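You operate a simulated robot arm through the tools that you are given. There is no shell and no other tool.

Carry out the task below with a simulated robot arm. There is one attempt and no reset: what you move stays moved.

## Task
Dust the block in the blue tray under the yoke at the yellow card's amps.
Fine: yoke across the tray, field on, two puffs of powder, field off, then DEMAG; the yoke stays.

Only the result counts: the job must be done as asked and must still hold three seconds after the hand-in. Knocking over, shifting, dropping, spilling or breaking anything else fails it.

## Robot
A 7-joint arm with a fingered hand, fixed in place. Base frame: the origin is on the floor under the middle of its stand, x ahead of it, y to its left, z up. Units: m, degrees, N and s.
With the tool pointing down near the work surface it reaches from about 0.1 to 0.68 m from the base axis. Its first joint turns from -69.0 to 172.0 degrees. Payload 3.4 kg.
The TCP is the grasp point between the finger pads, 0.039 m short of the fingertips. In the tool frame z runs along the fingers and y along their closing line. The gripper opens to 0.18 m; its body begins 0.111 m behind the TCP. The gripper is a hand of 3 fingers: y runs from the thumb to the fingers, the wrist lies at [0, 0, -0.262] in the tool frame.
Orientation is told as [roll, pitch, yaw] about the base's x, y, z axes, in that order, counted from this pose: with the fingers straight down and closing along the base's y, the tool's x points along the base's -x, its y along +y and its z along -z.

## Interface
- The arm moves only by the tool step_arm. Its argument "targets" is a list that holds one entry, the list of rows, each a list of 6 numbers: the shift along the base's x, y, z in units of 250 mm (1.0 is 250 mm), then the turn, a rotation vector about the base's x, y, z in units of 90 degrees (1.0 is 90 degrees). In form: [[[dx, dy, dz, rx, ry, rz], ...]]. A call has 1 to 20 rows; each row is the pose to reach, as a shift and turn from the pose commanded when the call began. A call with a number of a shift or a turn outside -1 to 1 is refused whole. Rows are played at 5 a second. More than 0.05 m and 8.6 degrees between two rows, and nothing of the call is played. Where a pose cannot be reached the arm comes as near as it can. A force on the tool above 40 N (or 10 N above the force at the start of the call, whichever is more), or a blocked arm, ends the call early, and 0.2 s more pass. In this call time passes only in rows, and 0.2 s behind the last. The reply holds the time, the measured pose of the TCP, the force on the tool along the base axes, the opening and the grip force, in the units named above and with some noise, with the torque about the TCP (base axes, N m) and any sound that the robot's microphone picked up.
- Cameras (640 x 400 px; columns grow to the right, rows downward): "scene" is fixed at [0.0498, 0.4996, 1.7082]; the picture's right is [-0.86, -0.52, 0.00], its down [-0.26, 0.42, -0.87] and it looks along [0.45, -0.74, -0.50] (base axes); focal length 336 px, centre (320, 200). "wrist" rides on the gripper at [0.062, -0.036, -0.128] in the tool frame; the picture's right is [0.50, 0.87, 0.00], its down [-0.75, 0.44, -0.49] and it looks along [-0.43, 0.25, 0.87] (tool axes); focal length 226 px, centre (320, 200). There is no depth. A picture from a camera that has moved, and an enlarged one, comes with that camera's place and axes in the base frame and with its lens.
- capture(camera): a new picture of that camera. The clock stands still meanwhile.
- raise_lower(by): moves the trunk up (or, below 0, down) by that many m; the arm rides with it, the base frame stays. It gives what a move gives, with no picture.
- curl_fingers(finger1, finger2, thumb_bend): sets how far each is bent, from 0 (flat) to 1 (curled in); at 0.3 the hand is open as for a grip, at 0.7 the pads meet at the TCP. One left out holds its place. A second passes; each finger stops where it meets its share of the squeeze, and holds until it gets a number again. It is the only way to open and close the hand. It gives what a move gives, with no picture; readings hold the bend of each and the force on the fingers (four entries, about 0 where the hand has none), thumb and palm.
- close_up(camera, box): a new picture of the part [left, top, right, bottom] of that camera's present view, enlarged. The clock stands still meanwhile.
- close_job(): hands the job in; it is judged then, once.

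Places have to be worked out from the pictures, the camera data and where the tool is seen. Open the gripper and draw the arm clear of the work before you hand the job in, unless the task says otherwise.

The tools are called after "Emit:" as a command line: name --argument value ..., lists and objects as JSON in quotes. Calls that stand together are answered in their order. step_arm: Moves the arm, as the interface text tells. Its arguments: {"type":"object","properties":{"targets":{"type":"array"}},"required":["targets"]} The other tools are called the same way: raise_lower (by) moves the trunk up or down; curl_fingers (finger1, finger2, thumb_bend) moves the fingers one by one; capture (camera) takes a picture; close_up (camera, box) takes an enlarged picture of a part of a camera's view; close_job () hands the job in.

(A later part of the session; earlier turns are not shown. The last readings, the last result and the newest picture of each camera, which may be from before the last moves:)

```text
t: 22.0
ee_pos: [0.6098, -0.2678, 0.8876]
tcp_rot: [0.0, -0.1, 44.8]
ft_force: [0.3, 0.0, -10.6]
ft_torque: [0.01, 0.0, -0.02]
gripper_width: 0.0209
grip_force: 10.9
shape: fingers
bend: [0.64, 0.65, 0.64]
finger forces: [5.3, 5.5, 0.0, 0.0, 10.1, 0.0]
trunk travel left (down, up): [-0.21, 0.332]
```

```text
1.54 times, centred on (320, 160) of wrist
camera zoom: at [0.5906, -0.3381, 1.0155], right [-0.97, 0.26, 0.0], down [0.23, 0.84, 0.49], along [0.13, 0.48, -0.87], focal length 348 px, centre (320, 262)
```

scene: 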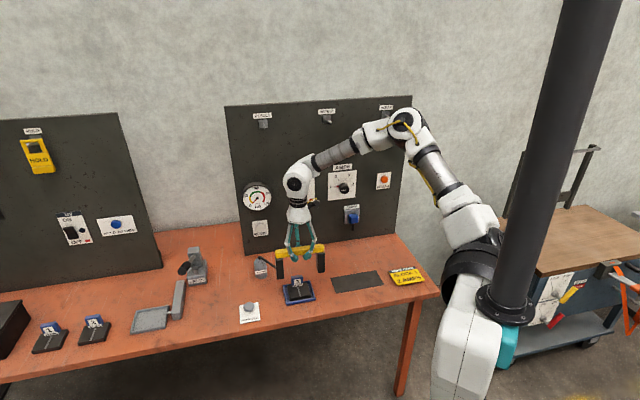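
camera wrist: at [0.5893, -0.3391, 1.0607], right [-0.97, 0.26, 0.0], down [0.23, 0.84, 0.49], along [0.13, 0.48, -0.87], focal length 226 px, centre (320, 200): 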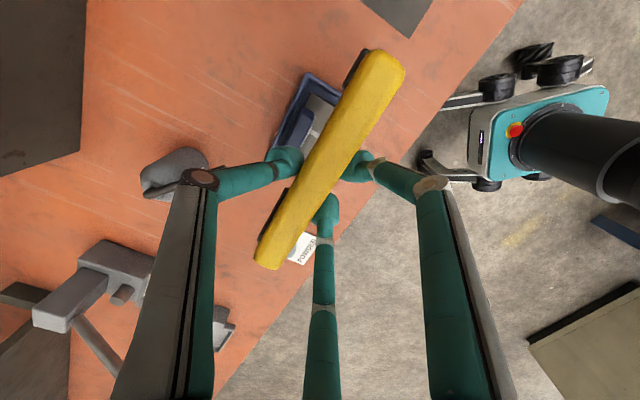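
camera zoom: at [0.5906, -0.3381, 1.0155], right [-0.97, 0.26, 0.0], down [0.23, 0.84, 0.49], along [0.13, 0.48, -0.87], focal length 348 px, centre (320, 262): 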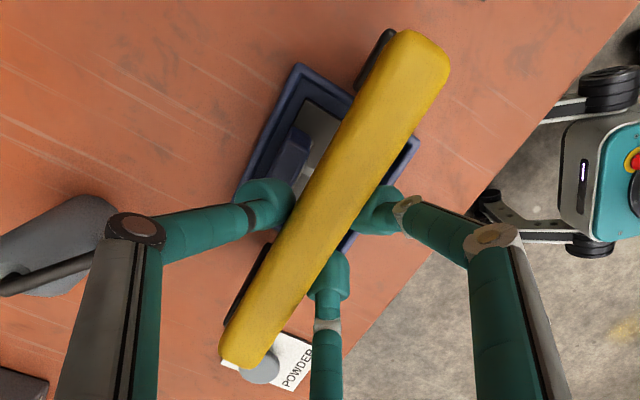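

I zoom tighter to judge the gaps between legs and tray.

Emit:
close_up --camera "scene" --box '[280, 260, 340, 310]'

Emit:
close_up --camera "wrist" --box '[280, 40, 380, 140]'

```text
8.00 times, centred on (310, 285) of scene
camera zoom: at [0.0498, 0.4996, 1.7082], right [-0.86, -0.52, 0.0], down [-0.26, 0.42, -0.87], along [0.45, -0.74, -0.5], focal length 2689 px, centre (400, -480)
```

zoom: 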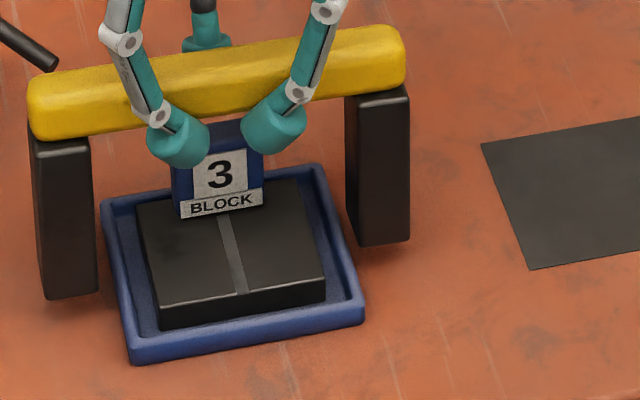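

```text
4.00 times, centred on (330, 90) of wrist
camera zoom: at [0.5906, -0.3381, 1.0155], right [-0.97, 0.26, 0.0], down [0.23, 0.84, 0.49], along [0.13, 0.48, -0.87], focal length 904 px, centre (280, 640)
```

zoom: 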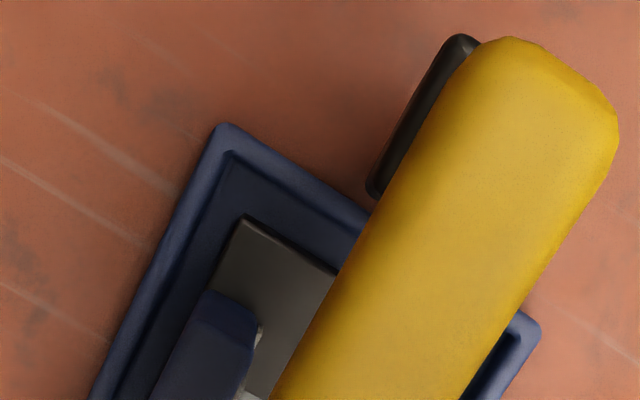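

The legs sit within about 2 mm of centred along the bench. I nudge −3 mm in y and lower gently until contact.

Emit:
step_arm --targets '[[[0, -0.0113, 0, 0, 0, 0], [0, -0.0113, -0.03, 0, 0, 0], [0, -0.0113, -0.055, 0, 0, 0], [0, -0.0113, -0.066, 0, 0, 0], [0, -0.0113, -0.07, 0, 0, 0]]]'

Emit:
close_up --camera "scene" --box '[280, 260, 340, 310]'

```text
t: 23.2
ee_pos: [0.6082, -0.2697, 0.8711]
tcp_rot: [-0.2, -0.2, 44.8]
ft_force: [-1.3, -0.7, -6.5]
ft_torque: [-0.05, 0.1, -0.04]
gripper_width: 0.0211
grip_force: 10.3
shape: fingers
bend: [0.65, 0.65, 0.64]
finger forces: [5.1, 5.3, 0.1, 0.0, 9.7, 0.1]
trunk travel left (down, up): [-0.21, 0.332]
```

```text
8.00 times, centred on (310, 285) of scene
camera zoom: at [0.0498, 0.4996, 1.7082], right [-0.86, -0.52, 0.0], down [-0.26, 0.42, -0.87], along [0.45, -0.74, -0.5], focal length 2689 px, centre (400, -480)
```

zoom: 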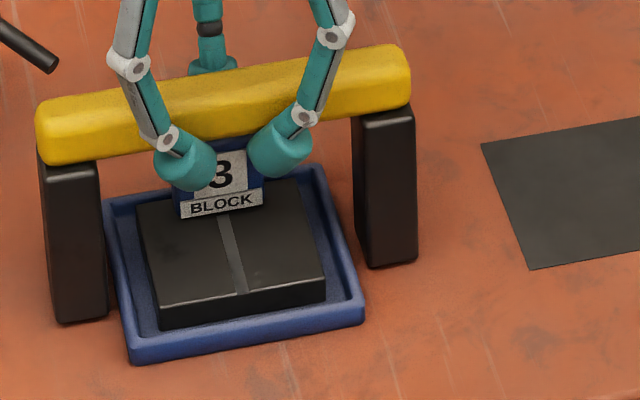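

The load has dropped from 10.6 to 6.5 N, so the feet are touching and the tray is untouched. I creep another 1.5 mm.

Emit:
step_arm --targets '[[[0, 0, -0.003, 0, 0, 0], [0, 0, -0.006, 0, 0, 0]]]'

```text
t: 23.8
ee_pos: [0.6083, -0.2715, 0.8703]
tcp_rot: [0.0, -0.3, 44.9]
ft_force: [-1.5, -0.2, 0.5]
ft_torque: [-0.01, 0.08, -0.02]
gripper_width: 0.0203
grip_force: 9.2
shape: fingers
bend: [0.65, 0.65, 0.64]
finger forces: [4.8, 4.9, 0.0, 0.1, 9.1, 0.0]
trunk travel left (down, up): [-0.21, 0.332]
```

The full weight is on the bench now. I open the fingers part way.

Emit:
curl_fingers --finger1 0.55 --finger2 0.55 --thumb_bend 0.55

Emit:
close_up --camera "scene" --box '[260, 230, 350, 310]'

Emit:
capture --camera "wrist"

```text
t: 24.8
ee_pos: [0.6069, -0.2699, 0.8691]
tcp_rot: [0.1, -0.2, 44.8]
ft_force: [-1.3, 1.4, -0.8]
ft_torque: [0.02, 0.04, -0.05]
gripper_width: 0.0539
grip_force: 1.4
shape: fingers
bend: [0.55, 0.55, 0.55]
finger forces: [1.0, 1.0, 0.0, 0.1, 0.0, 0.0]
trunk travel left (down, up): [-0.21, 0.332]
```

```text
5.00 times, centred on (305, 270) of scene
camera zoom: at [0.0498, 0.4996, 1.7082], right [-0.86, -0.52, 0.0], down [-0.26, 0.42, -0.87], along [0.45, -0.74, -0.5], focal length 1681 px, centre (395, -150)
```

zoom: 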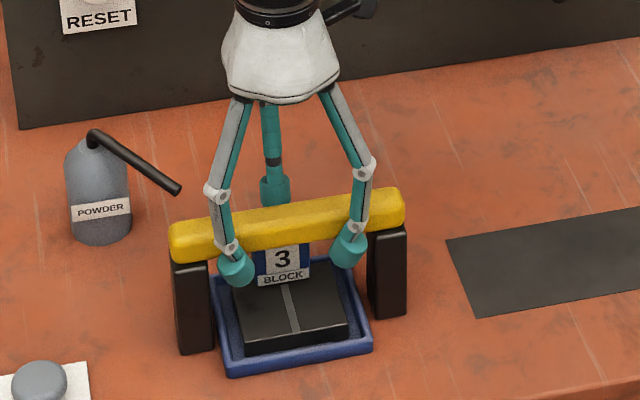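

```text
taken
camera wrist: at [0.5888, -0.3406, 0.9974], right [-0.97, 0.26, 0.0], down [0.23, 0.84, 0.49], along [0.13, 0.48, -0.87], focal length 226 px, centre (320, 200)
```

wrist: 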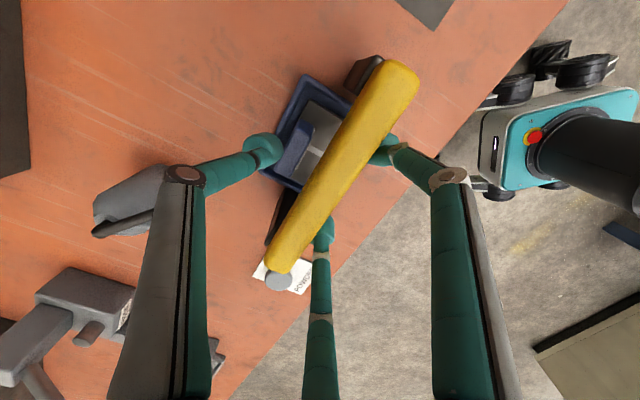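

The fingers still read 1 N each with the thumb free, so I check from close up whether the yoke stands upright before opening further.

Emit:
close_up --camera "scene" --box '[280, 255, 340, 310]'

Emit:
close_up --camera "wrist" --box '[220, 40, 440, 290]'

```text
7.27 times, centred on (310, 282) of scene
camera zoom: at [0.0498, 0.4996, 1.7082], right [-0.86, -0.52, 0.0], down [-0.26, 0.42, -0.87], along [0.45, -0.74, -0.5], focal length 2445 px, centre (393, -400)
```

zoom: 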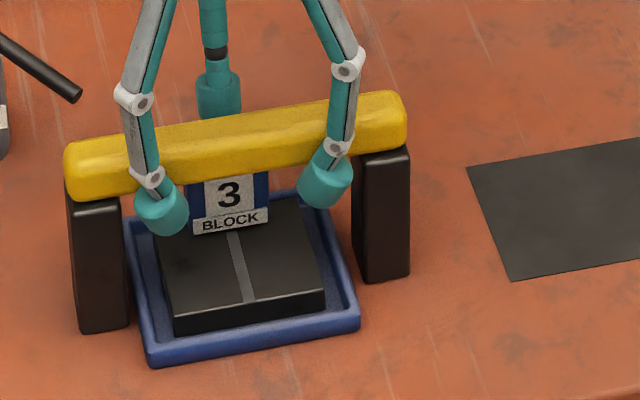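

```text
1.60 times, centred on (330, 165) of wrist
camera zoom: at [0.5888, -0.3406, 0.9974], right [-0.97, 0.26, 0.0], down [0.23, 0.84, 0.49], along [0.13, 0.48, -0.87], focal length 362 px, centre (304, 256)
```

zoom: 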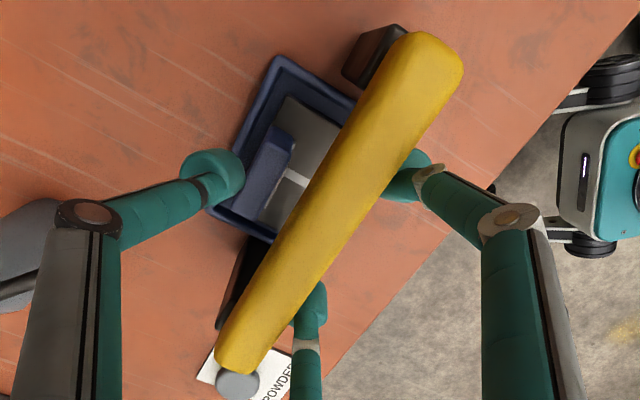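

Geometry says the two fingers at 0.55 just touch the front of the bar, because they open only half as much along n. The bar leans very slightly against them, so I open these two in small steps and let it settle upright.

Emit:
curl_fingers --finger1 0.52 --finger2 0.52 --thumb_bend 0.53

Emit:
close_up --camera "wrist" --box '[220, 40, 440, 290]'

```text
t: 25.8
ee_pos: [0.6076, -0.2706, 0.8694]
tcp_rot: [0.0, -0.1, 44.7]
ft_force: [-0.2, 0.3, 0.5]
ft_torque: [0.0, 0.01, -0.03]
gripper_width: 0.0624
grip_force: 0.1
shape: fingers
bend: [0.52, 0.52, 0.53]
finger forces: [0.0, 0.0, 0.0, 0.0, 0.1, 0.1]
trunk travel left (down, up): [-0.21, 0.332]
```

```text
1.60 times, centred on (330, 165) of wrist
camera zoom: at [0.5889, -0.3409, 0.9974], right [-0.97, 0.26, 0.0], down [0.23, 0.84, 0.49], along [0.13, 0.48, -0.87], focal length 362 px, centre (304, 256)
```

zoom: 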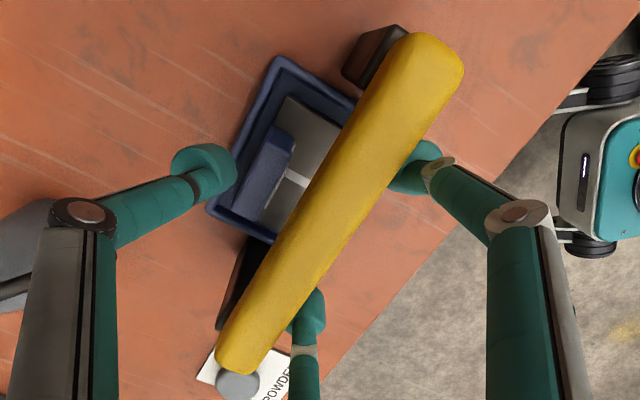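

The forces are zero and the yoke stands free. I open to 0.4 and raise the hand straight up.

Emit:
curl_fingers --finger1 0.42 --finger2 0.42 --thumb_bend 0.42

Emit:
step_arm --targets '[[[0, 0, 0.1, 0, 0, 0], [0, 0, 0.25, 0, 0, 0], [0, 0, 0.45, 0, 0, 0], [0, 0, 0.6, 0, 0, 0]]]'

Emit:
capture --camera "wrist"

Emit:
close_up --camera "scene" --box '[270, 240, 350, 310]'

Emit:
capture --camera "scene"

```text
t: 26.8
ee_pos: [0.6076, -0.2695, 0.8692]
tcp_rot: [-0.1, -0.2, 44.7]
ft_force: [0.2, -0.2, -0.2]
ft_torque: [-0.01, -0.03, 0.04]
gripper_width: 0.104
grip_force: 0.0
shape: fingers
bend: [0.42, 0.42, 0.42]
finger forces: [0.1, 0.0, 0.0, 0.0, 0.1, 0.0]
trunk travel left (down, up): [-0.21, 0.332]
```

```text
t: 27.8
ee_pos: [0.6084, -0.272, 1.023]
tcp_rot: [0.0, -0.2, 44.8]
ft_force: [-0.8, 0.0, -0.2]
ft_torque: [-0.03, 0.02, -0.01]
gripper_width: 0.1043
grip_force: 0.1
shape: fingers
bend: [0.42, 0.42, 0.42]
finger forces: [0.0, 0.1, 0.0, 0.0, 0.0, 0.1]
trunk travel left (down, up): [-0.21, 0.332]
```

```text
taken
camera wrist: at [0.5896, -0.3421, 1.1511], right [-0.97, 0.26, 0.0], down [0.23, 0.84, 0.49], along [0.13, 0.48, -0.87], focal length 226 px, centre (320, 200)
```

wrist: 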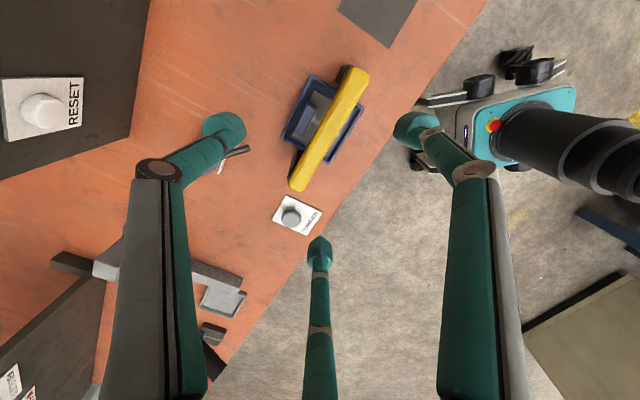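

```text
5.71 times, centred on (310, 275) of scene
camera zoom: at [0.0498, 0.4996, 1.7082], right [-0.86, -0.52, 0.0], down [-0.26, 0.42, -0.87], along [0.45, -0.74, -0.5], focal length 1921 px, centre (377, -229)
```

zoom: 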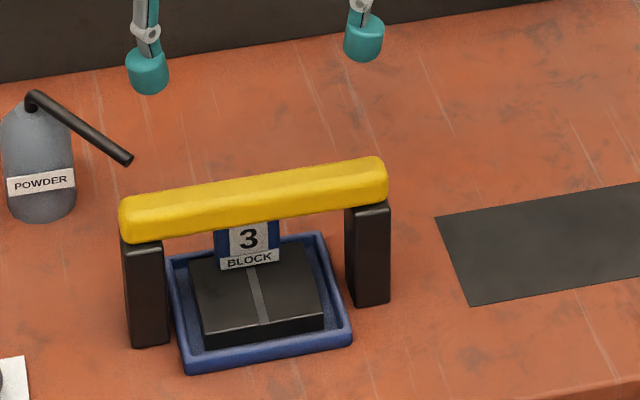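

```text
taken
```

scene: 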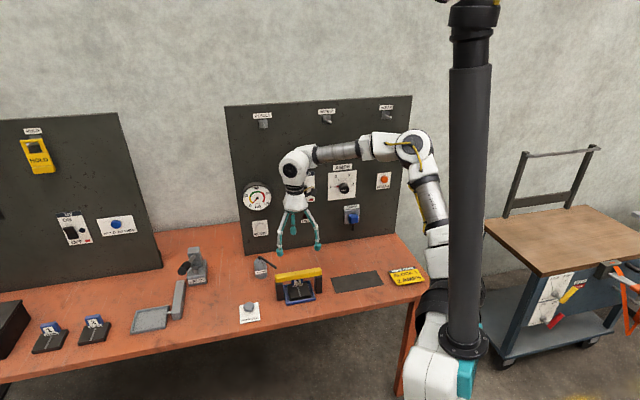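

The yoke stands upright across the tray with everything else untouched. Next is the AMPS knob, at roughly u=-0.02, n=0.91, z=1.02. I swing the hand to point horizontally at the panel while moving in front of it, well short of contact.

Emit:
step_arm --targets '[[[-0.0423, -0.0787, 0.01, -0.0589, -0.0589, 0], [-0.0847, -0.1573, 0.02, -0.1179, -0.1179, 0], [-0.127, -0.236, 0.03, -0.1768, -0.1768, 0], [-0.1693, -0.3147, 0.04, -0.2357, -0.2357, 0], [-0.2117, -0.3933, 0.05, -0.2946, -0.2946, 0], [-0.254, -0.472, 0.06, -0.3536, -0.3536, 0], [-0.2963, -0.5507, 0.07, -0.4125, -0.4125, 0], [-0.3387, -0.6293, 0.08, -0.4714, -0.4714, 0], [-0.381, -0.708, 0.09, -0.5303, -0.5303, 0], [-0.4233, -0.7867, 0.1, -0.5893, -0.5893, 0], [-0.4657, -0.8653, 0.11, -0.6482, -0.6482, 0], [-0.508, -0.944, 0.12, -0.7071, -0.7071, 0]]]'

Emit:
capture --camera "wrist"

Emit:
capture --camera "scene"

```text
t: 30.4
ee_pos: [0.5033, -0.5074, 1.0436]
tcp_rot: [-89.1, 0.5, 44.7]
ft_force: [0.4, 0.8, -0.1]
ft_torque: [-0.04, -0.01, -0.07]
gripper_width: 0.1045
grip_force: 0.0
shape: fingers
bend: [0.42, 0.42, 0.42]
finger forces: [0.1, 0.0, 0.1, 0.0, 0.0, 0.0]
out of reach, approached as far as the arm can: row 11, 12
trunk travel left (down, up): [-0.21, 0.332]
```

```text
taken
camera wrist: at [0.3688, -0.4614, 1.0828], right [-0.37, -0.35, -0.86], down [0.18, 0.88, -0.43], along [0.91, -0.32, -0.26], focal length 226 px, centre (320, 200)
```

wrist: 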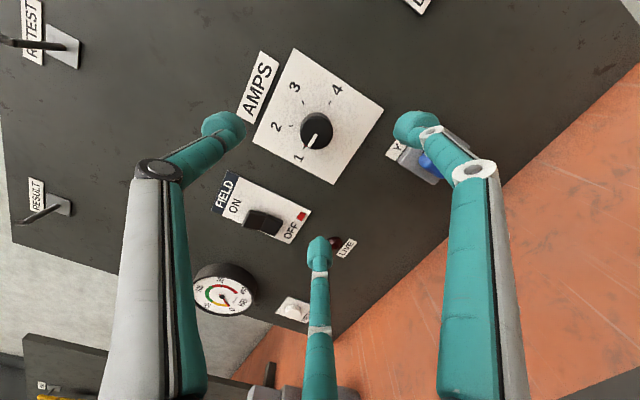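

```text
taken
```

scene: 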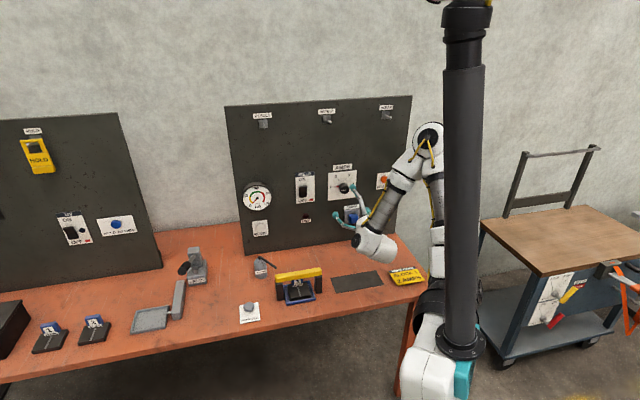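

The hand points at the panel and the dial is in view. I zoom in on the dial.

Emit:
close_up --camera "wrist" --box '[230, 40, 400, 200]'

Emit:
close_up --camera "scene" --box '[290, 150, 420, 270]'

Emit:
close_up --camera "wrist" --box '[190, 160, 370, 340]'

```text
2.50 times, centred on (315, 120) of wrist
camera zoom: at [0.3688, -0.4614, 1.0828], right [-0.37, -0.35, -0.86], down [0.18, 0.88, -0.43], along [0.91, -0.32, -0.26], focal length 565 px, centre (332, 400)
```

zoom: 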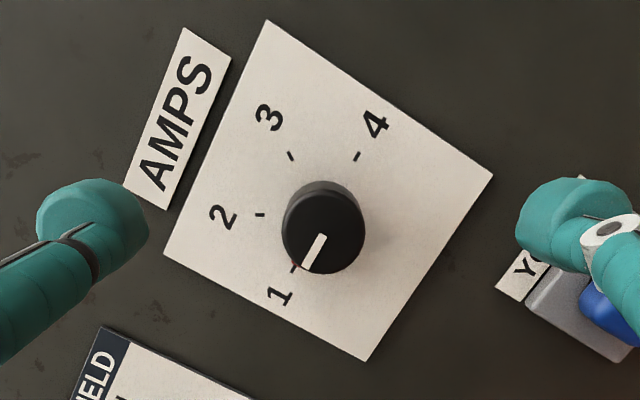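

```text
3.33 times, centred on (355, 210) of scene
camera zoom: at [0.0498, 0.4996, 1.7082], right [-0.86, -0.52, 0.0], down [-0.26, 0.42, -0.87], along [0.45, -0.74, -0.5], focal length 1121 px, centre (203, 167)
```

zoom: 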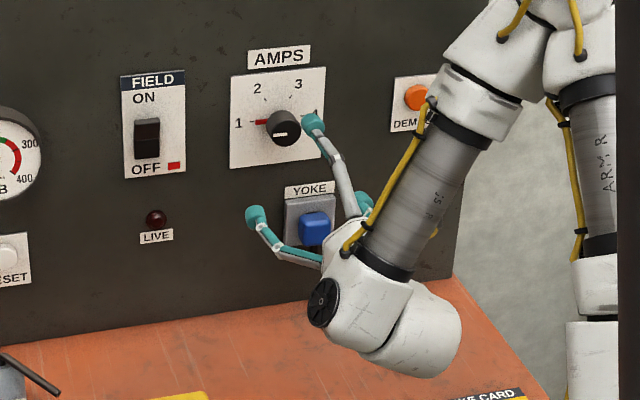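

```text
2.22 times, centred on (280, 250) of wrist
camera zoom: at [0.3688, -0.4614, 1.0828], right [-0.37, -0.35, -0.86], down [0.18, 0.88, -0.43], along [0.91, -0.32, -0.26], focal length 502 px, centre (409, 89)
```

zoom: 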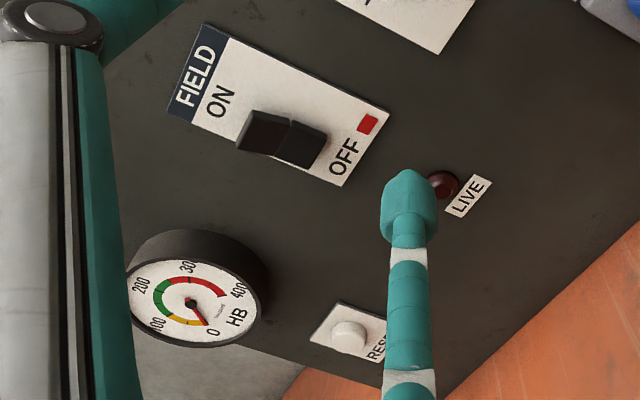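

The knob lies almost exactly on the tool axis, about 0.2 m ahead. I square the orientation and approach by 85 mm before checking again.

Emit:
step_arm --targets '[[[0.08, -0.08, 0, -0.0035, -0.0035, 0.0015], [0.16, -0.16, 0, -0.007, -0.007, 0.003], [0.24, -0.24, 0, -0.007, -0.007, 0.003]]]'

Emit:
capture --camera "wrist"

Emit:
close_up --camera "wrist" --box '[230, 60, 410, 220]'

```text
t: 31.2
ee_pos: [0.5562, -0.5588, 1.0492]
tcp_rot: [-91.1, 0.0, 45.5]
ft_force: [-0.7, -1.3, -0.9]
ft_torque: [0.0, -0.03, 0.03]
gripper_width: 0.1045
grip_force: 0.1
shape: fingers
bend: [0.42, 0.42, 0.42]
finger forces: [0.0, 0.0, 0.0, 0.0, 0.0, 0.0]
trunk travel left (down, up): [-0.21, 0.332]
```

```text
taken
camera wrist: at [0.4212, -0.514, 1.0828], right [-0.34, -0.37, -0.87], down [0.18, 0.88, -0.45], along [0.92, -0.31, -0.23], focal length 226 px, centre (320, 200)
```

wrist: 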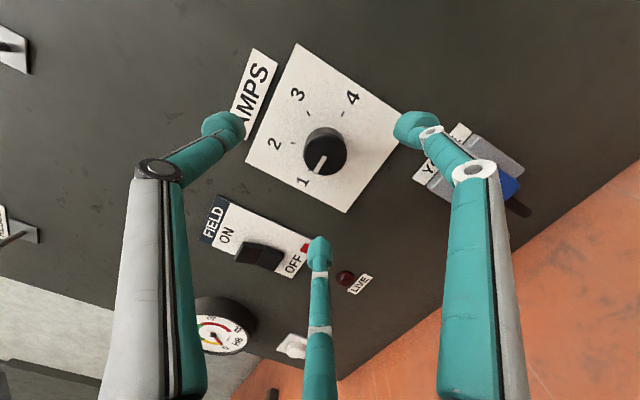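

```text
2.50 times, centred on (320, 140) of wrist
camera zoom: at [0.4212, -0.514, 1.0828], right [-0.34, -0.37, -0.87], down [0.18, 0.88, -0.45], along [0.92, -0.31, -0.23], focal length 565 px, centre (320, 350)
```

zoom: 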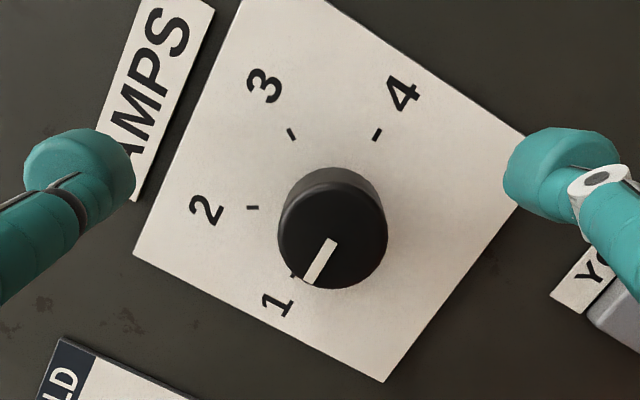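

My correction overshot: the first orientation command had been right. I undo it, drop 4 mm, and come 30 mm nearer.

Emit:
step_arm --targets '[[[0.04, -0.04, -0.008, 0.0043, 0.0043, -0.0025], [0.08, -0.08, -0.016, 0.0086, 0.0086, -0.005], [0.085, -0.085, -0.016, 0.0086, 0.0086, -0.005]]]'

Emit:
close_up --camera "wrist" --box '[230, 60, 410, 220]'

Emit:
close_up --camera "scene" --box '[310, 150, 400, 230]'

```text
t: 32.0
ee_pos: [0.5784, -0.582, 1.0445]
tcp_rot: [-90.0, 0.0, 44.9]
ft_force: [0.2, -0.4, 0.0]
ft_torque: [-0.01, 0.01, 0.02]
gripper_width: 0.1046
grip_force: 0.0
shape: fingers
bend: [0.42, 0.42, 0.42]
finger forces: [0.0, 0.0, 0.0, 0.1, 0.0, 0.0]
trunk travel left (down, up): [-0.21, 0.332]
```

```text
2.50 times, centred on (320, 140) of wrist
camera zoom: at [0.4436, -0.5368, 1.0812], right [-0.35, -0.35, -0.87], down [0.18, 0.88, -0.44], along [0.92, -0.31, -0.25], focal length 565 px, centre (320, 350)
```

zoom: 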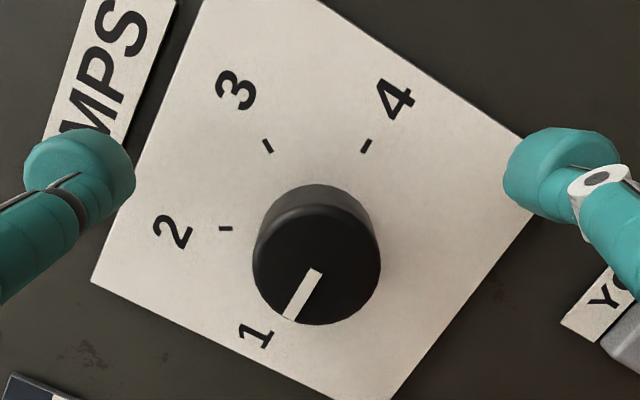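

```text
5.00 times, centred on (355, 190) of scene
camera zoom: at [0.0498, 0.4996, 1.7082], right [-0.86, -0.52, 0.0], down [-0.26, 0.42, -0.87], along [0.45, -0.74, -0.5], focal length 1681 px, centre (145, 250)
```

zoom: 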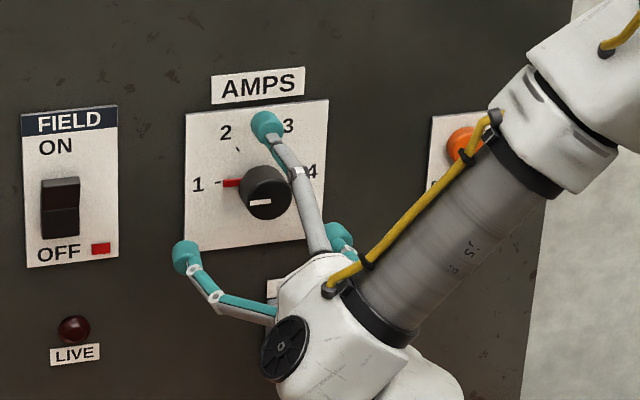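

Triangulating across the views puts the dial plate at n≈0.889, the knob face at n≈0.857 and its centre at u≈-0.012, z≈1.051. I shift laterally to centre on it before going in, then check.

Emit:
step_arm --targets '[[[-0.011, -0.011, 0.012, 0, 0, 0], [-0.022, -0.022, 0.024, 0, 0, 0]]]'

Emit:
capture --camera "wrist"

Emit:
close_up --camera "wrist" --box '[230, 60, 410, 220]'

```text
t: 32.6
ee_pos: [0.571, -0.5924, 1.0482]
tcp_rot: [-89.8, -0.1, 44.9]
ft_force: [0.8, -0.1, 0.0]
ft_torque: [-0.03, 0.0, -0.03]
gripper_width: 0.1045
grip_force: 0.0
shape: fingers
bend: [0.42, 0.42, 0.42]
finger forces: [0.1, 0.1, 0.1, 0.0, 0.1, 0.0]
trunk travel left (down, up): [-0.21, 0.332]
```

```text
taken
camera wrist: at [0.4374, -0.5477, 1.0848], right [-0.35, -0.35, -0.87], down [0.19, 0.88, -0.43], along [0.92, -0.31, -0.25], focal length 226 px, centre (320, 200)
```

wrist: 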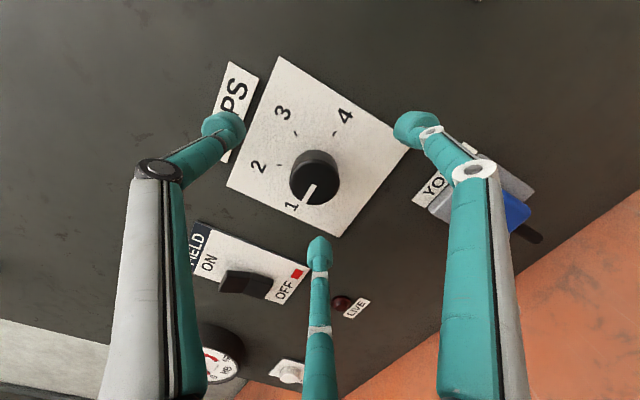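

```text
2.50 times, centred on (320, 140) of wrist
camera zoom: at [0.4374, -0.5477, 1.0848], right [-0.35, -0.35, -0.87], down [0.19, 0.88, -0.43], along [0.92, -0.31, -0.25], focal length 565 px, centre (320, 350)
```

zoom: 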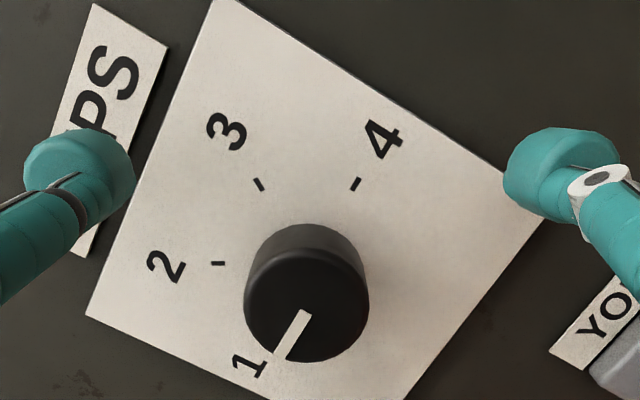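

Centre estimate is consistent (u≈-0.0113, z≈1.051, knob radius ≈0.0195). I correct by 5 mm along the bench and 2.5 mm up, then advance 21 mm so that the open fingertips surround the knob just short of the plate.

Emit:
step_arm --targets '[[[0.0133, 0.0133, 0.01, 0, 0, 0], [0.0333, -0.0067, 0.01, 0, 0, 0], [0.0533, -0.0267, 0.01, 0, 0, 0], [0.0738, -0.0472, 0.01, 0, 0, 0]]]'

Emit:
capture --camera "wrist"

Emit:
close_up --camera "scene" --box '[310, 150, 400, 230]'

```text
t: 33.6
ee_pos: [0.5924, -0.6028, 1.0517]
tcp_rot: [-89.7, 0.0, 45.0]
ft_force: [-0.5, -0.5, -0.1]
ft_torque: [0.0, 0.01, -0.02]
gripper_width: 0.1044
grip_force: 0.2
shape: fingers
bend: [0.42, 0.42, 0.42]
finger forces: [0.0, 0.1, 0.1, 0.1, 0.0, 0.0]
trunk travel left (down, up): [-0.21, 0.332]
```

```text
taken
camera wrist: at [0.4569, -0.5583, 1.0884], right [-0.35, -0.35, -0.87], down [0.18, 0.88, -0.43], along [0.92, -0.31, -0.25], focal length 226 px, centre (320, 200)
```

wrist: 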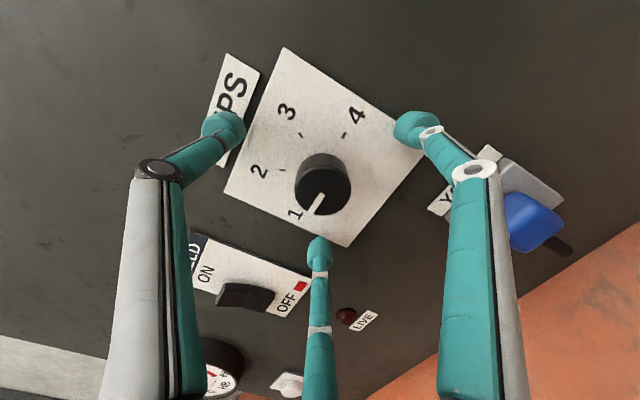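

```text
5.00 times, centred on (355, 190) of scene
camera zoom: at [0.0498, 0.4996, 1.7082], right [-0.86, -0.52, 0.0], down [-0.26, 0.42, -0.87], along [0.45, -0.74, -0.5], focal length 1681 px, centre (145, 250)
```

zoom: 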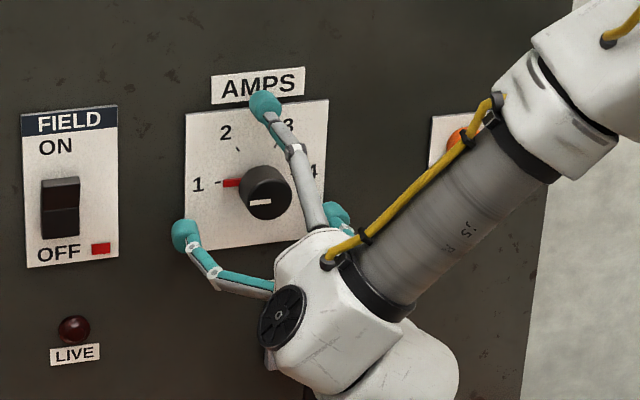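

I zoom to verify the centring at this distance.

Emit:
close_up --camera "wrist" --box '[230, 90, 410, 250]'

```text
2.50 times, centred on (320, 170) of wrist
camera zoom: at [0.4569, -0.5583, 1.0884], right [-0.35, -0.35, -0.87], down [0.18, 0.88, -0.43], along [0.92, -0.31, -0.25], focal length 565 px, centre (320, 275)
```

zoom: 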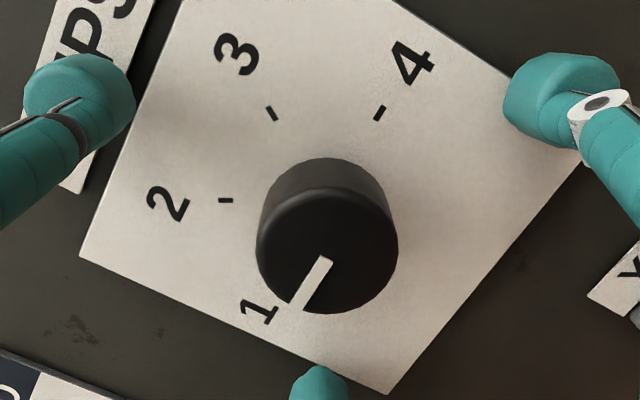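

TCP is within about 1.5 mm of the knob axis, with the tips about 10 mm short of the plate. I close the fingers on the knob.

Emit:
curl_fingers --finger1 0.7 --finger2 0.7 --thumb_bend 0.7

Emit:
capture --camera "wrist"

```text
t: 34.6
ee_pos: [0.5911, -0.6051, 1.0511]
tcp_rot: [-89.9, -0.1, 44.9]
ft_force: [4.7, -3.9, 3.9]
ft_torque: [-0.07, -0.1, 0.03]
gripper_width: 0.0247
grip_force: 11.9
shape: fingers
bend: [0.62, 0.63, 0.64]
finger forces: [6.7, 6.7, 0.1, 0.0, 10.7, 0.0]
trunk travel left (down, up): [-0.21, 0.332]
```

```text
taken
camera wrist: at [0.4571, -0.5595, 1.0885], right [-0.35, -0.35, -0.87], down [0.19, 0.88, -0.43], along [0.92, -0.31, -0.25], focal length 226 px, centre (320, 200)
```

wrist: 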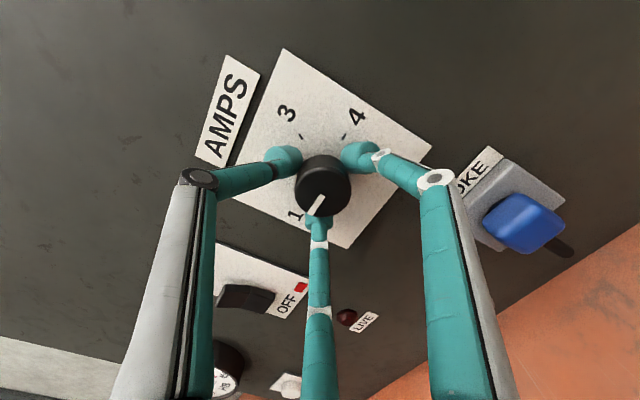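

The knob is gripped evenly. I rotate 60° clockwise about the panel normal, from 1 to 2.

Emit:
step_arm --targets '[[[0, 0, 0, 0.0471, -0.0471, 0], [0, 0, 0, 0.0943, -0.0943, 0], [0, 0, 0, 0.1414, -0.1414, 0], [0, 0, 0, 0.1886, -0.1886, 0], [0, 0, 0, 0.2357, -0.2357, 0], [0, 0, 0, 0.2828, -0.2828, 0], [0, 0, 0, 0.33, -0.33, 0], [0, 0, 0, 0.3771, -0.3771, 0], [0, 0, 0, 0.4243, -0.4243, 0], [0, 0, 0, 0.4714, -0.4714, 0]]]'

Emit:
capture --camera "wrist"

Emit:
close_up --camera "scene" --box '[310, 150, 400, 230]'

```text
t: 36.8
ee_pos: [0.5978, -0.5899, 1.0862]
tcp_rot: [-87.3, -60.0, 42.4]
ft_force: [2.5, 8.3, 1.4]
ft_torque: [0.21, -0.09, 0.12]
gripper_width: 0.0031
grip_force: 4.6
shape: fingers
bend: [0.7, 0.7, 0.7]
finger forces: [8.8, 0.0, 0.1, 0.0, 0.0, 0.0]
out of reach, approached as far as the arm can: row 6, 7, 8, 9, 10
trunk travel left (down, up): [-0.21, 0.332]
```

```text
taken
camera wrist: at [0.4621, -0.5435, 1.0528], right [0.34, 0.37, -0.87], down [0.2, 0.87, 0.45], along [0.92, -0.32, 0.23], focal length 226 px, centre (320, 200)
```

wrist: 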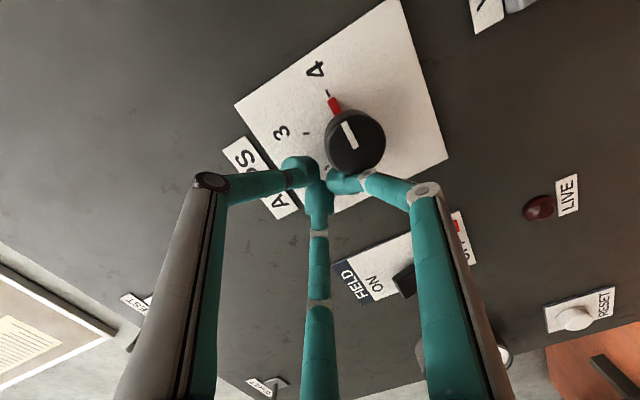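

```text
5.00 times, centred on (355, 190) of scene
camera zoom: at [0.0498, 0.4996, 1.7082], right [-0.86, -0.52, 0.0], down [-0.26, 0.42, -0.87], along [0.45, -0.74, -0.5], focal length 1681 px, centre (145, 250)
```

zoom: 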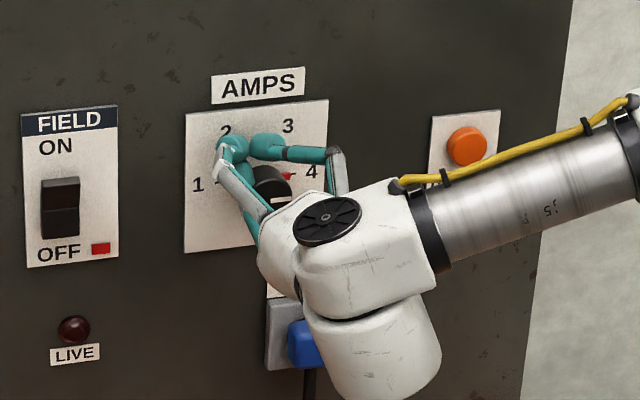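

The arm ran out of wrist range mid-turn and slid off, and the knob now points at 4. The field is off, so this can be undone. I first back away along the normal.

Emit:
step_arm --targets '[[[-0.06, 0.06, 0, 0, 0, 0], [-0.14, 0.14, 0, 0, 0, 0], [-0.22, 0.22, 0, 0, 0, 0]]]'

Emit:
curl_fingers --finger1 0.42 --finger2 0.42 --thumb_bend 0.42

Emit:
capture --camera "wrist"

Emit:
close_up --camera "scene" --box '[310, 150, 400, 230]'

```text
t: 37.6
ee_pos: [0.5391, -0.5375, 1.0849]
tcp_rot: [-89.6, -60.0, 44.6]
ft_force: [0.0, 0.6, 0.3]
ft_torque: [-0.01, 0.0, -0.01]
gripper_width: 0.0
grip_force: 0.0
shape: fingers
bend: [0.7, 0.7, 0.7]
finger forces: [0.0, 0.0, 0.1, 0.1, 0.0, 0.0]
out of reach, approached as far as the arm can: row 1, 2
trunk travel left (down, up): [-0.21, 0.332]
```

```text
t: 38.6
ee_pos: [0.5407, -0.54, 1.0833]
tcp_rot: [-89.3, -60.2, 44.4]
ft_force: [-0.2, 0.0, 0.3]
ft_torque: [-0.02, -0.01, 0.0]
gripper_width: 0.1042
grip_force: 0.1
shape: fingers
bend: [0.42, 0.42, 0.42]
finger forces: [0.0, 0.1, 0.0, 0.0, 0.1, 0.1]
trunk travel left (down, up): [-0.21, 0.332]
```

```text
taken
camera wrist: at [0.4059, -0.4941, 1.0478], right [0.35, 0.36, -0.86], down [0.19, 0.88, 0.44], along [0.92, -0.32, 0.24], focal length 226 px, centre (320, 200)
```

wrist: 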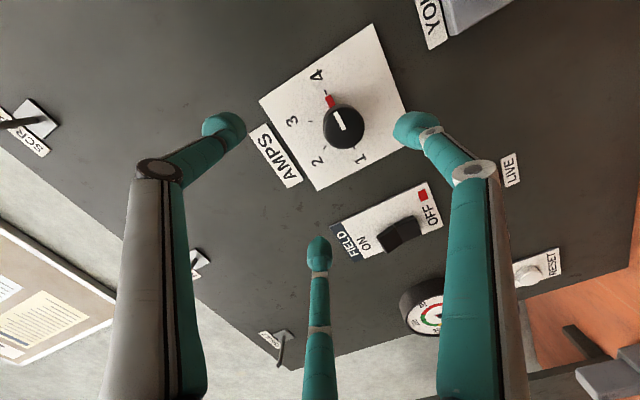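

```text
5.00 times, centred on (355, 190) of scene
camera zoom: at [0.0498, 0.4996, 1.7082], right [-0.86, -0.52, 0.0], down [-0.26, 0.42, -0.87], along [0.45, -0.74, -0.5], focal length 1681 px, centre (145, 250)
```

zoom: 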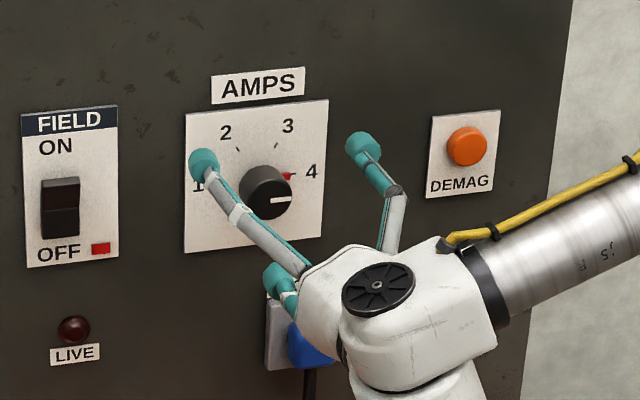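

The knob clearly points at 4 now, so it needs −120° back to 2. I return the hand to roll 0 in front of the knob, then test in free space how far the wrist can roll the other way.

Emit:
step_arm --targets '[[[0.0026, -0.0088, -0.0128, -0.0471, 0.0471, 0], [0.0051, -0.0175, -0.0256, -0.0943, 0.0943, 0], [0.0077, -0.0263, -0.0384, -0.1414, 0.1414, 0], [0.0102, -0.0351, -0.0512, -0.1886, 0.1886, 0], [0.0128, -0.0438, -0.064, -0.2357, 0.2357, 0], [0.0153, -0.0526, -0.0768, -0.2828, 0.2828, 0], [0.0179, -0.0614, -0.0896, -0.33, 0.33, 0], [0.0204, -0.0702, -0.1024, -0.3771, 0.3771, 0], [0.023, -0.0789, -0.1152, -0.4243, 0.4243, 0], [0.0255, -0.0877, -0.128, -0.4714, 0.4714, 0]]]'

```text
t: 40.8
ee_pos: [0.5479, -0.5611, 1.0484]
tcp_rot: [-89.7, -0.1, 45.0]
ft_force: [0.3, -0.1, 0.3]
ft_torque: [0.02, 0.01, -0.01]
gripper_width: 0.1041
grip_force: 0.1
shape: fingers
bend: [0.42, 0.42, 0.42]
finger forces: [0.0, 0.0, 0.0, 0.1, 0.0, 0.1]
trunk travel left (down, up): [-0.21, 0.332]
```

Back at roll 0, at n≈0.784. Now I test a −60° roll here, clear of the knob.

Emit:
step_arm --targets '[[[0, 0, 0, -0.0471, 0.0471, 0], [0, 0, 0, -0.0943, 0.0943, 0], [0, 0, 0, -0.1414, 0.1414, 0], [0, 0, 0, -0.1886, 0.1886, 0], [0, 0, 0, -0.2357, 0.2357, 0], [0, 0, 0, -0.2828, 0.2828, 0], [0, 0, 0, -0.33, 0.33, 0], [0, 0, 0, -0.3771, 0.3771, 0], [0, 0, 0, -0.4243, 0.4243, 0], [0, 0, 0, -0.4714, 0.4714, 0]]]'

Emit:
capture --camera "wrist"

Emit:
capture --camera "scene"

```text
t: 43.0
ee_pos: [0.5485, -0.5616, 1.0492]
tcp_rot: [-89.8, 59.8, 45.1]
ft_force: [0.7, -0.9, 0.7]
ft_torque: [-0.03, -0.03, 0.0]
gripper_width: 0.1044
grip_force: 0.0
shape: fingers
bend: [0.42, 0.42, 0.42]
finger forces: [0.0, 0.0, 0.0, 0.0, 0.1, 0.0]
trunk travel left (down, up): [-0.21, 0.332]
```

```text
taken
camera wrist: at [0.4578, -0.4718, 1.1216], right [-0.71, -0.71, 0.0], down [-0.35, 0.35, -0.87], along [0.61, -0.62, -0.49], focal length 226 px, centre (320, 200)
```

wrist: 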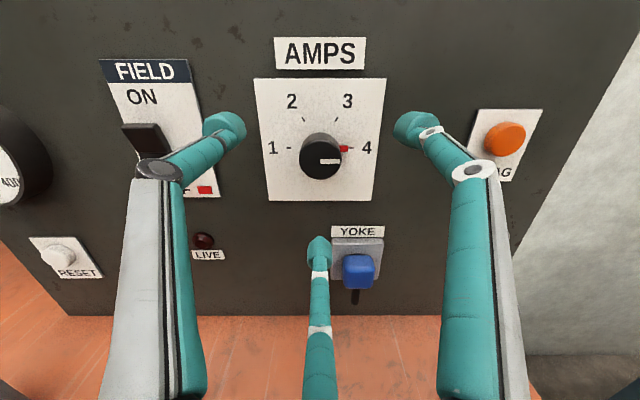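

```text
taken
```

scene: 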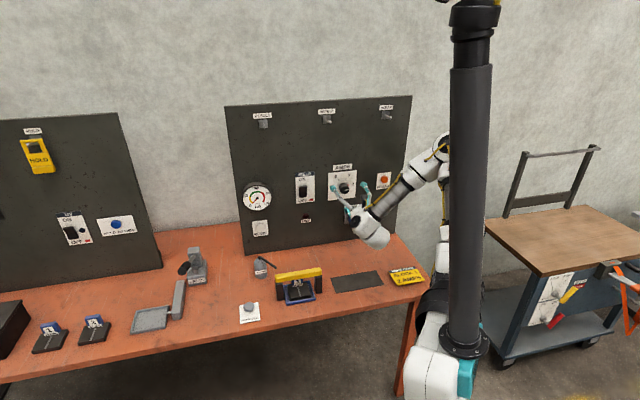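

Roll −60° is reached exactly, with a nicely upright view. I test a further −60° in free space.

Emit:
step_arm --targets '[[[0, 0, 0, -0.0471, 0.0471, 0], [0, 0, 0, -0.0943, 0.0943, 0], [0, 0, 0, -0.1414, 0.1414, 0], [0, 0, 0, -0.1886, 0.1886, 0], [0, 0, 0, -0.2357, 0.2357, 0], [0, 0, 0, -0.2828, 0.2828, 0], [0, 0, 0, -0.33, 0.33, 0], [0, 0, 0, -0.3771, 0.3771, 0], [0, 0, 0, -0.4243, 0.4243, 0], [0, 0, 0, -0.4714, 0.4714, 0]]]'

```text
t: 45.2
ee_pos: [0.548, -0.5615, 1.0496]
tcp_rot: [89.9, 60.1, -135.1]
ft_force: [0.0, -0.2, 0.7]
ft_torque: [0.0, -0.04, 0.0]
gripper_width: 0.1045
grip_force: 0.1
shape: fingers
bend: [0.42, 0.42, 0.42]
finger forces: [0.1, 0.1, 0.0, 0.0, 0.0, 0.0]
trunk travel left (down, up): [-0.21, 0.332]
```

That is reachable too. I return to roll 0, so that I can grip there and turn the knob −120°.

Emit:
step_arm --targets '[[[0, 0, 0, 0.0589, -0.0589, 0], [0, 0, 0, 0.1179, -0.1179, 0], [0, 0, 0, 0.1768, -0.1768, 0], [0, 0, 0, 0.2357, -0.2357, 0], [0, 0, 0, 0.2946, -0.2946, 0], [0, 0, 0, 0.3536, -0.3536, 0], [0, 0, 0, 0.4125, -0.4125, 0], [0, 0, 0, 0.4714, -0.4714, 0], [0, 0, 0, 0.5303, -0.5303, 0], [0, 0, 0, 0.5893, -0.5893, 0], [0, 0, 0, 0.6482, -0.6482, 0], [0, 0, 0, 0.7071, -0.7071, 0], [0, 0, 0, 0.766, -0.766, 0], [0, 0, 0, 0.825, -0.825, 0], [0, 0, 0, 0.8839, -0.8839, 0], [0, 0, 0, 0.9428, -0.9428, 0]]]'

Emit:
close_up --camera "wrist" --box '[230, 60, 410, 220]'

```text
t: 48.6
ee_pos: [0.5463, -0.5611, 1.0489]
tcp_rot: [-89.7, -0.3, 45.0]
ft_force: [0.4, 0.6, 0.5]
ft_torque: [-0.01, 0.0, -0.01]
gripper_width: 0.1041
grip_force: 0.2
shape: fingers
bend: [0.42, 0.42, 0.42]
finger forces: [0.0, 0.0, 0.1, 0.0, 0.0, 0.1]
trunk travel left (down, up): [-0.21, 0.332]
```

```text
2.50 times, centred on (320, 140) of wrist
camera zoom: at [0.4121, -0.5162, 1.0853], right [-0.35, -0.35, -0.87], down [0.19, 0.88, -0.43], along [0.92, -0.31, -0.25], focal length 565 px, centre (320, 350)
```

zoom: 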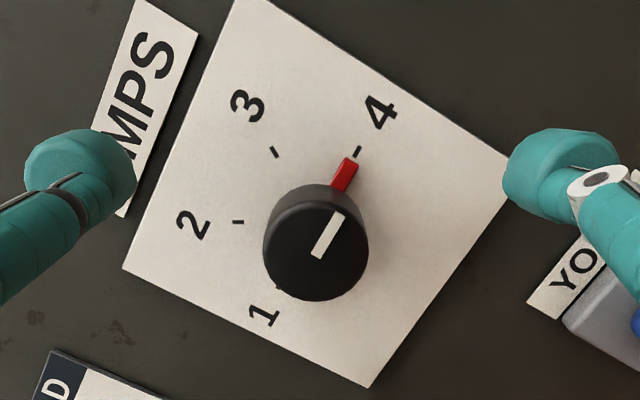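

I advance onto the knob again (dn≈62 mm, tiny centring correction).

Emit:
step_arm --targets '[[[0.0589, -0.0572, 0.01, 0, 0, 0], [0.1179, -0.1145, 0.01, 0, 0, 0], [0.155, -0.15, 0.01, 0, 0, 0], [0.1768, -0.1717, 0.01, 0, 0, 0]]]'

Emit:
close_up --camera "wrist" --box '[230, 90, 410, 250]'

```text
t: 49.6
ee_pos: [0.5915, -0.6047, 1.0512]
tcp_rot: [-89.7, -0.1, 45.0]
ft_force: [-0.1, 0.4, 0.4]
ft_torque: [0.02, 0.02, 0.0]
gripper_width: 0.1045
grip_force: 0.1
shape: fingers
bend: [0.42, 0.42, 0.42]
finger forces: [0.1, 0.1, 0.0, 0.0, 0.0, 0.0]
trunk travel left (down, up): [-0.21, 0.332]
```

```text
2.50 times, centred on (320, 170) of wrist
camera zoom: at [0.4573, -0.5588, 1.0878], right [-0.35, -0.35, -0.87], down [0.18, 0.88, -0.43], along [0.92, -0.31, -0.25], focal length 565 px, centre (320, 275)
```

zoom: 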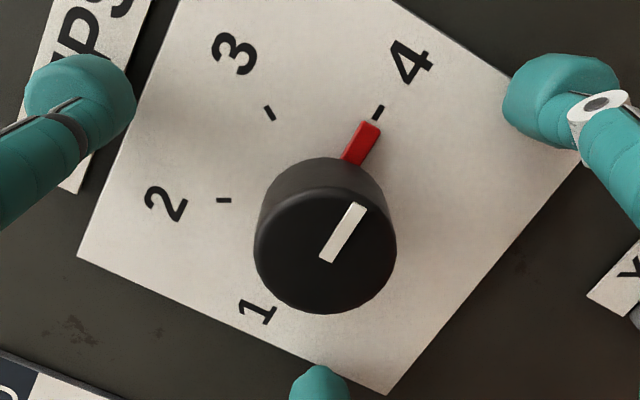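

Same good alignment as before, and the red pointer lies between the fingers. I close to grip.

Emit:
curl_fingers --finger1 0.7 --finger2 0.7 --thumb_bend 0.7

Emit:
step_arm --targets '[[[0, 0, 0, -0.0471, 0.0471, 0], [0, 0, 0, -0.0943, 0.0943, 0], [0, 0, 0, -0.1414, 0.1414, 0], [0, 0, 0, -0.1886, 0.1886, 0], [0, 0, 0, -0.2357, 0.2357, 0]]]'

Emit:
close_up --camera "wrist" --box '[230, 90, 410, 250]'

```text
t: 50.6
ee_pos: [0.5923, -0.6049, 1.0516]
tcp_rot: [-89.9, -0.2, 45.0]
ft_force: [7.0, -4.8, 4.6]
ft_torque: [-0.1, -0.07, -0.01]
gripper_width: 0.0251
grip_force: 12.3
shape: fingers
bend: [0.62, 0.63, 0.63]
finger forces: [7.3, 6.4, 0.1, 0.0, 11.1, 0.0]
trunk travel left (down, up): [-0.21, 0.332]
```

```text
t: 51.8
ee_pos: [0.5918, -0.6038, 1.0519]
tcp_rot: [-89.8, 30.1, 44.9]
ft_force: [5.6, -3.9, 3.0]
ft_torque: [-0.05, -0.08, 0.04]
gripper_width: 0.025
grip_force: 11.5
shape: fingers
bend: [0.62, 0.63, 0.64]
finger forces: [6.9, 6.3, 0.0, 0.1, 10.1, 0.0]
trunk travel left (down, up): [-0.21, 0.332]
```

```text
2.50 times, centred on (320, 170) of wrist
camera zoom: at [0.4771, -0.5401, 1.1141], right [-0.61, -0.61, -0.5], down [-0.04, 0.66, -0.75], along [0.79, -0.44, -0.43], focal length 565 px, centre (320, 275)
```

zoom: 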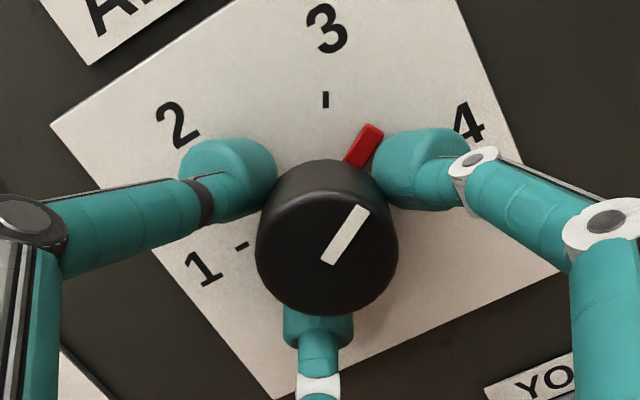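

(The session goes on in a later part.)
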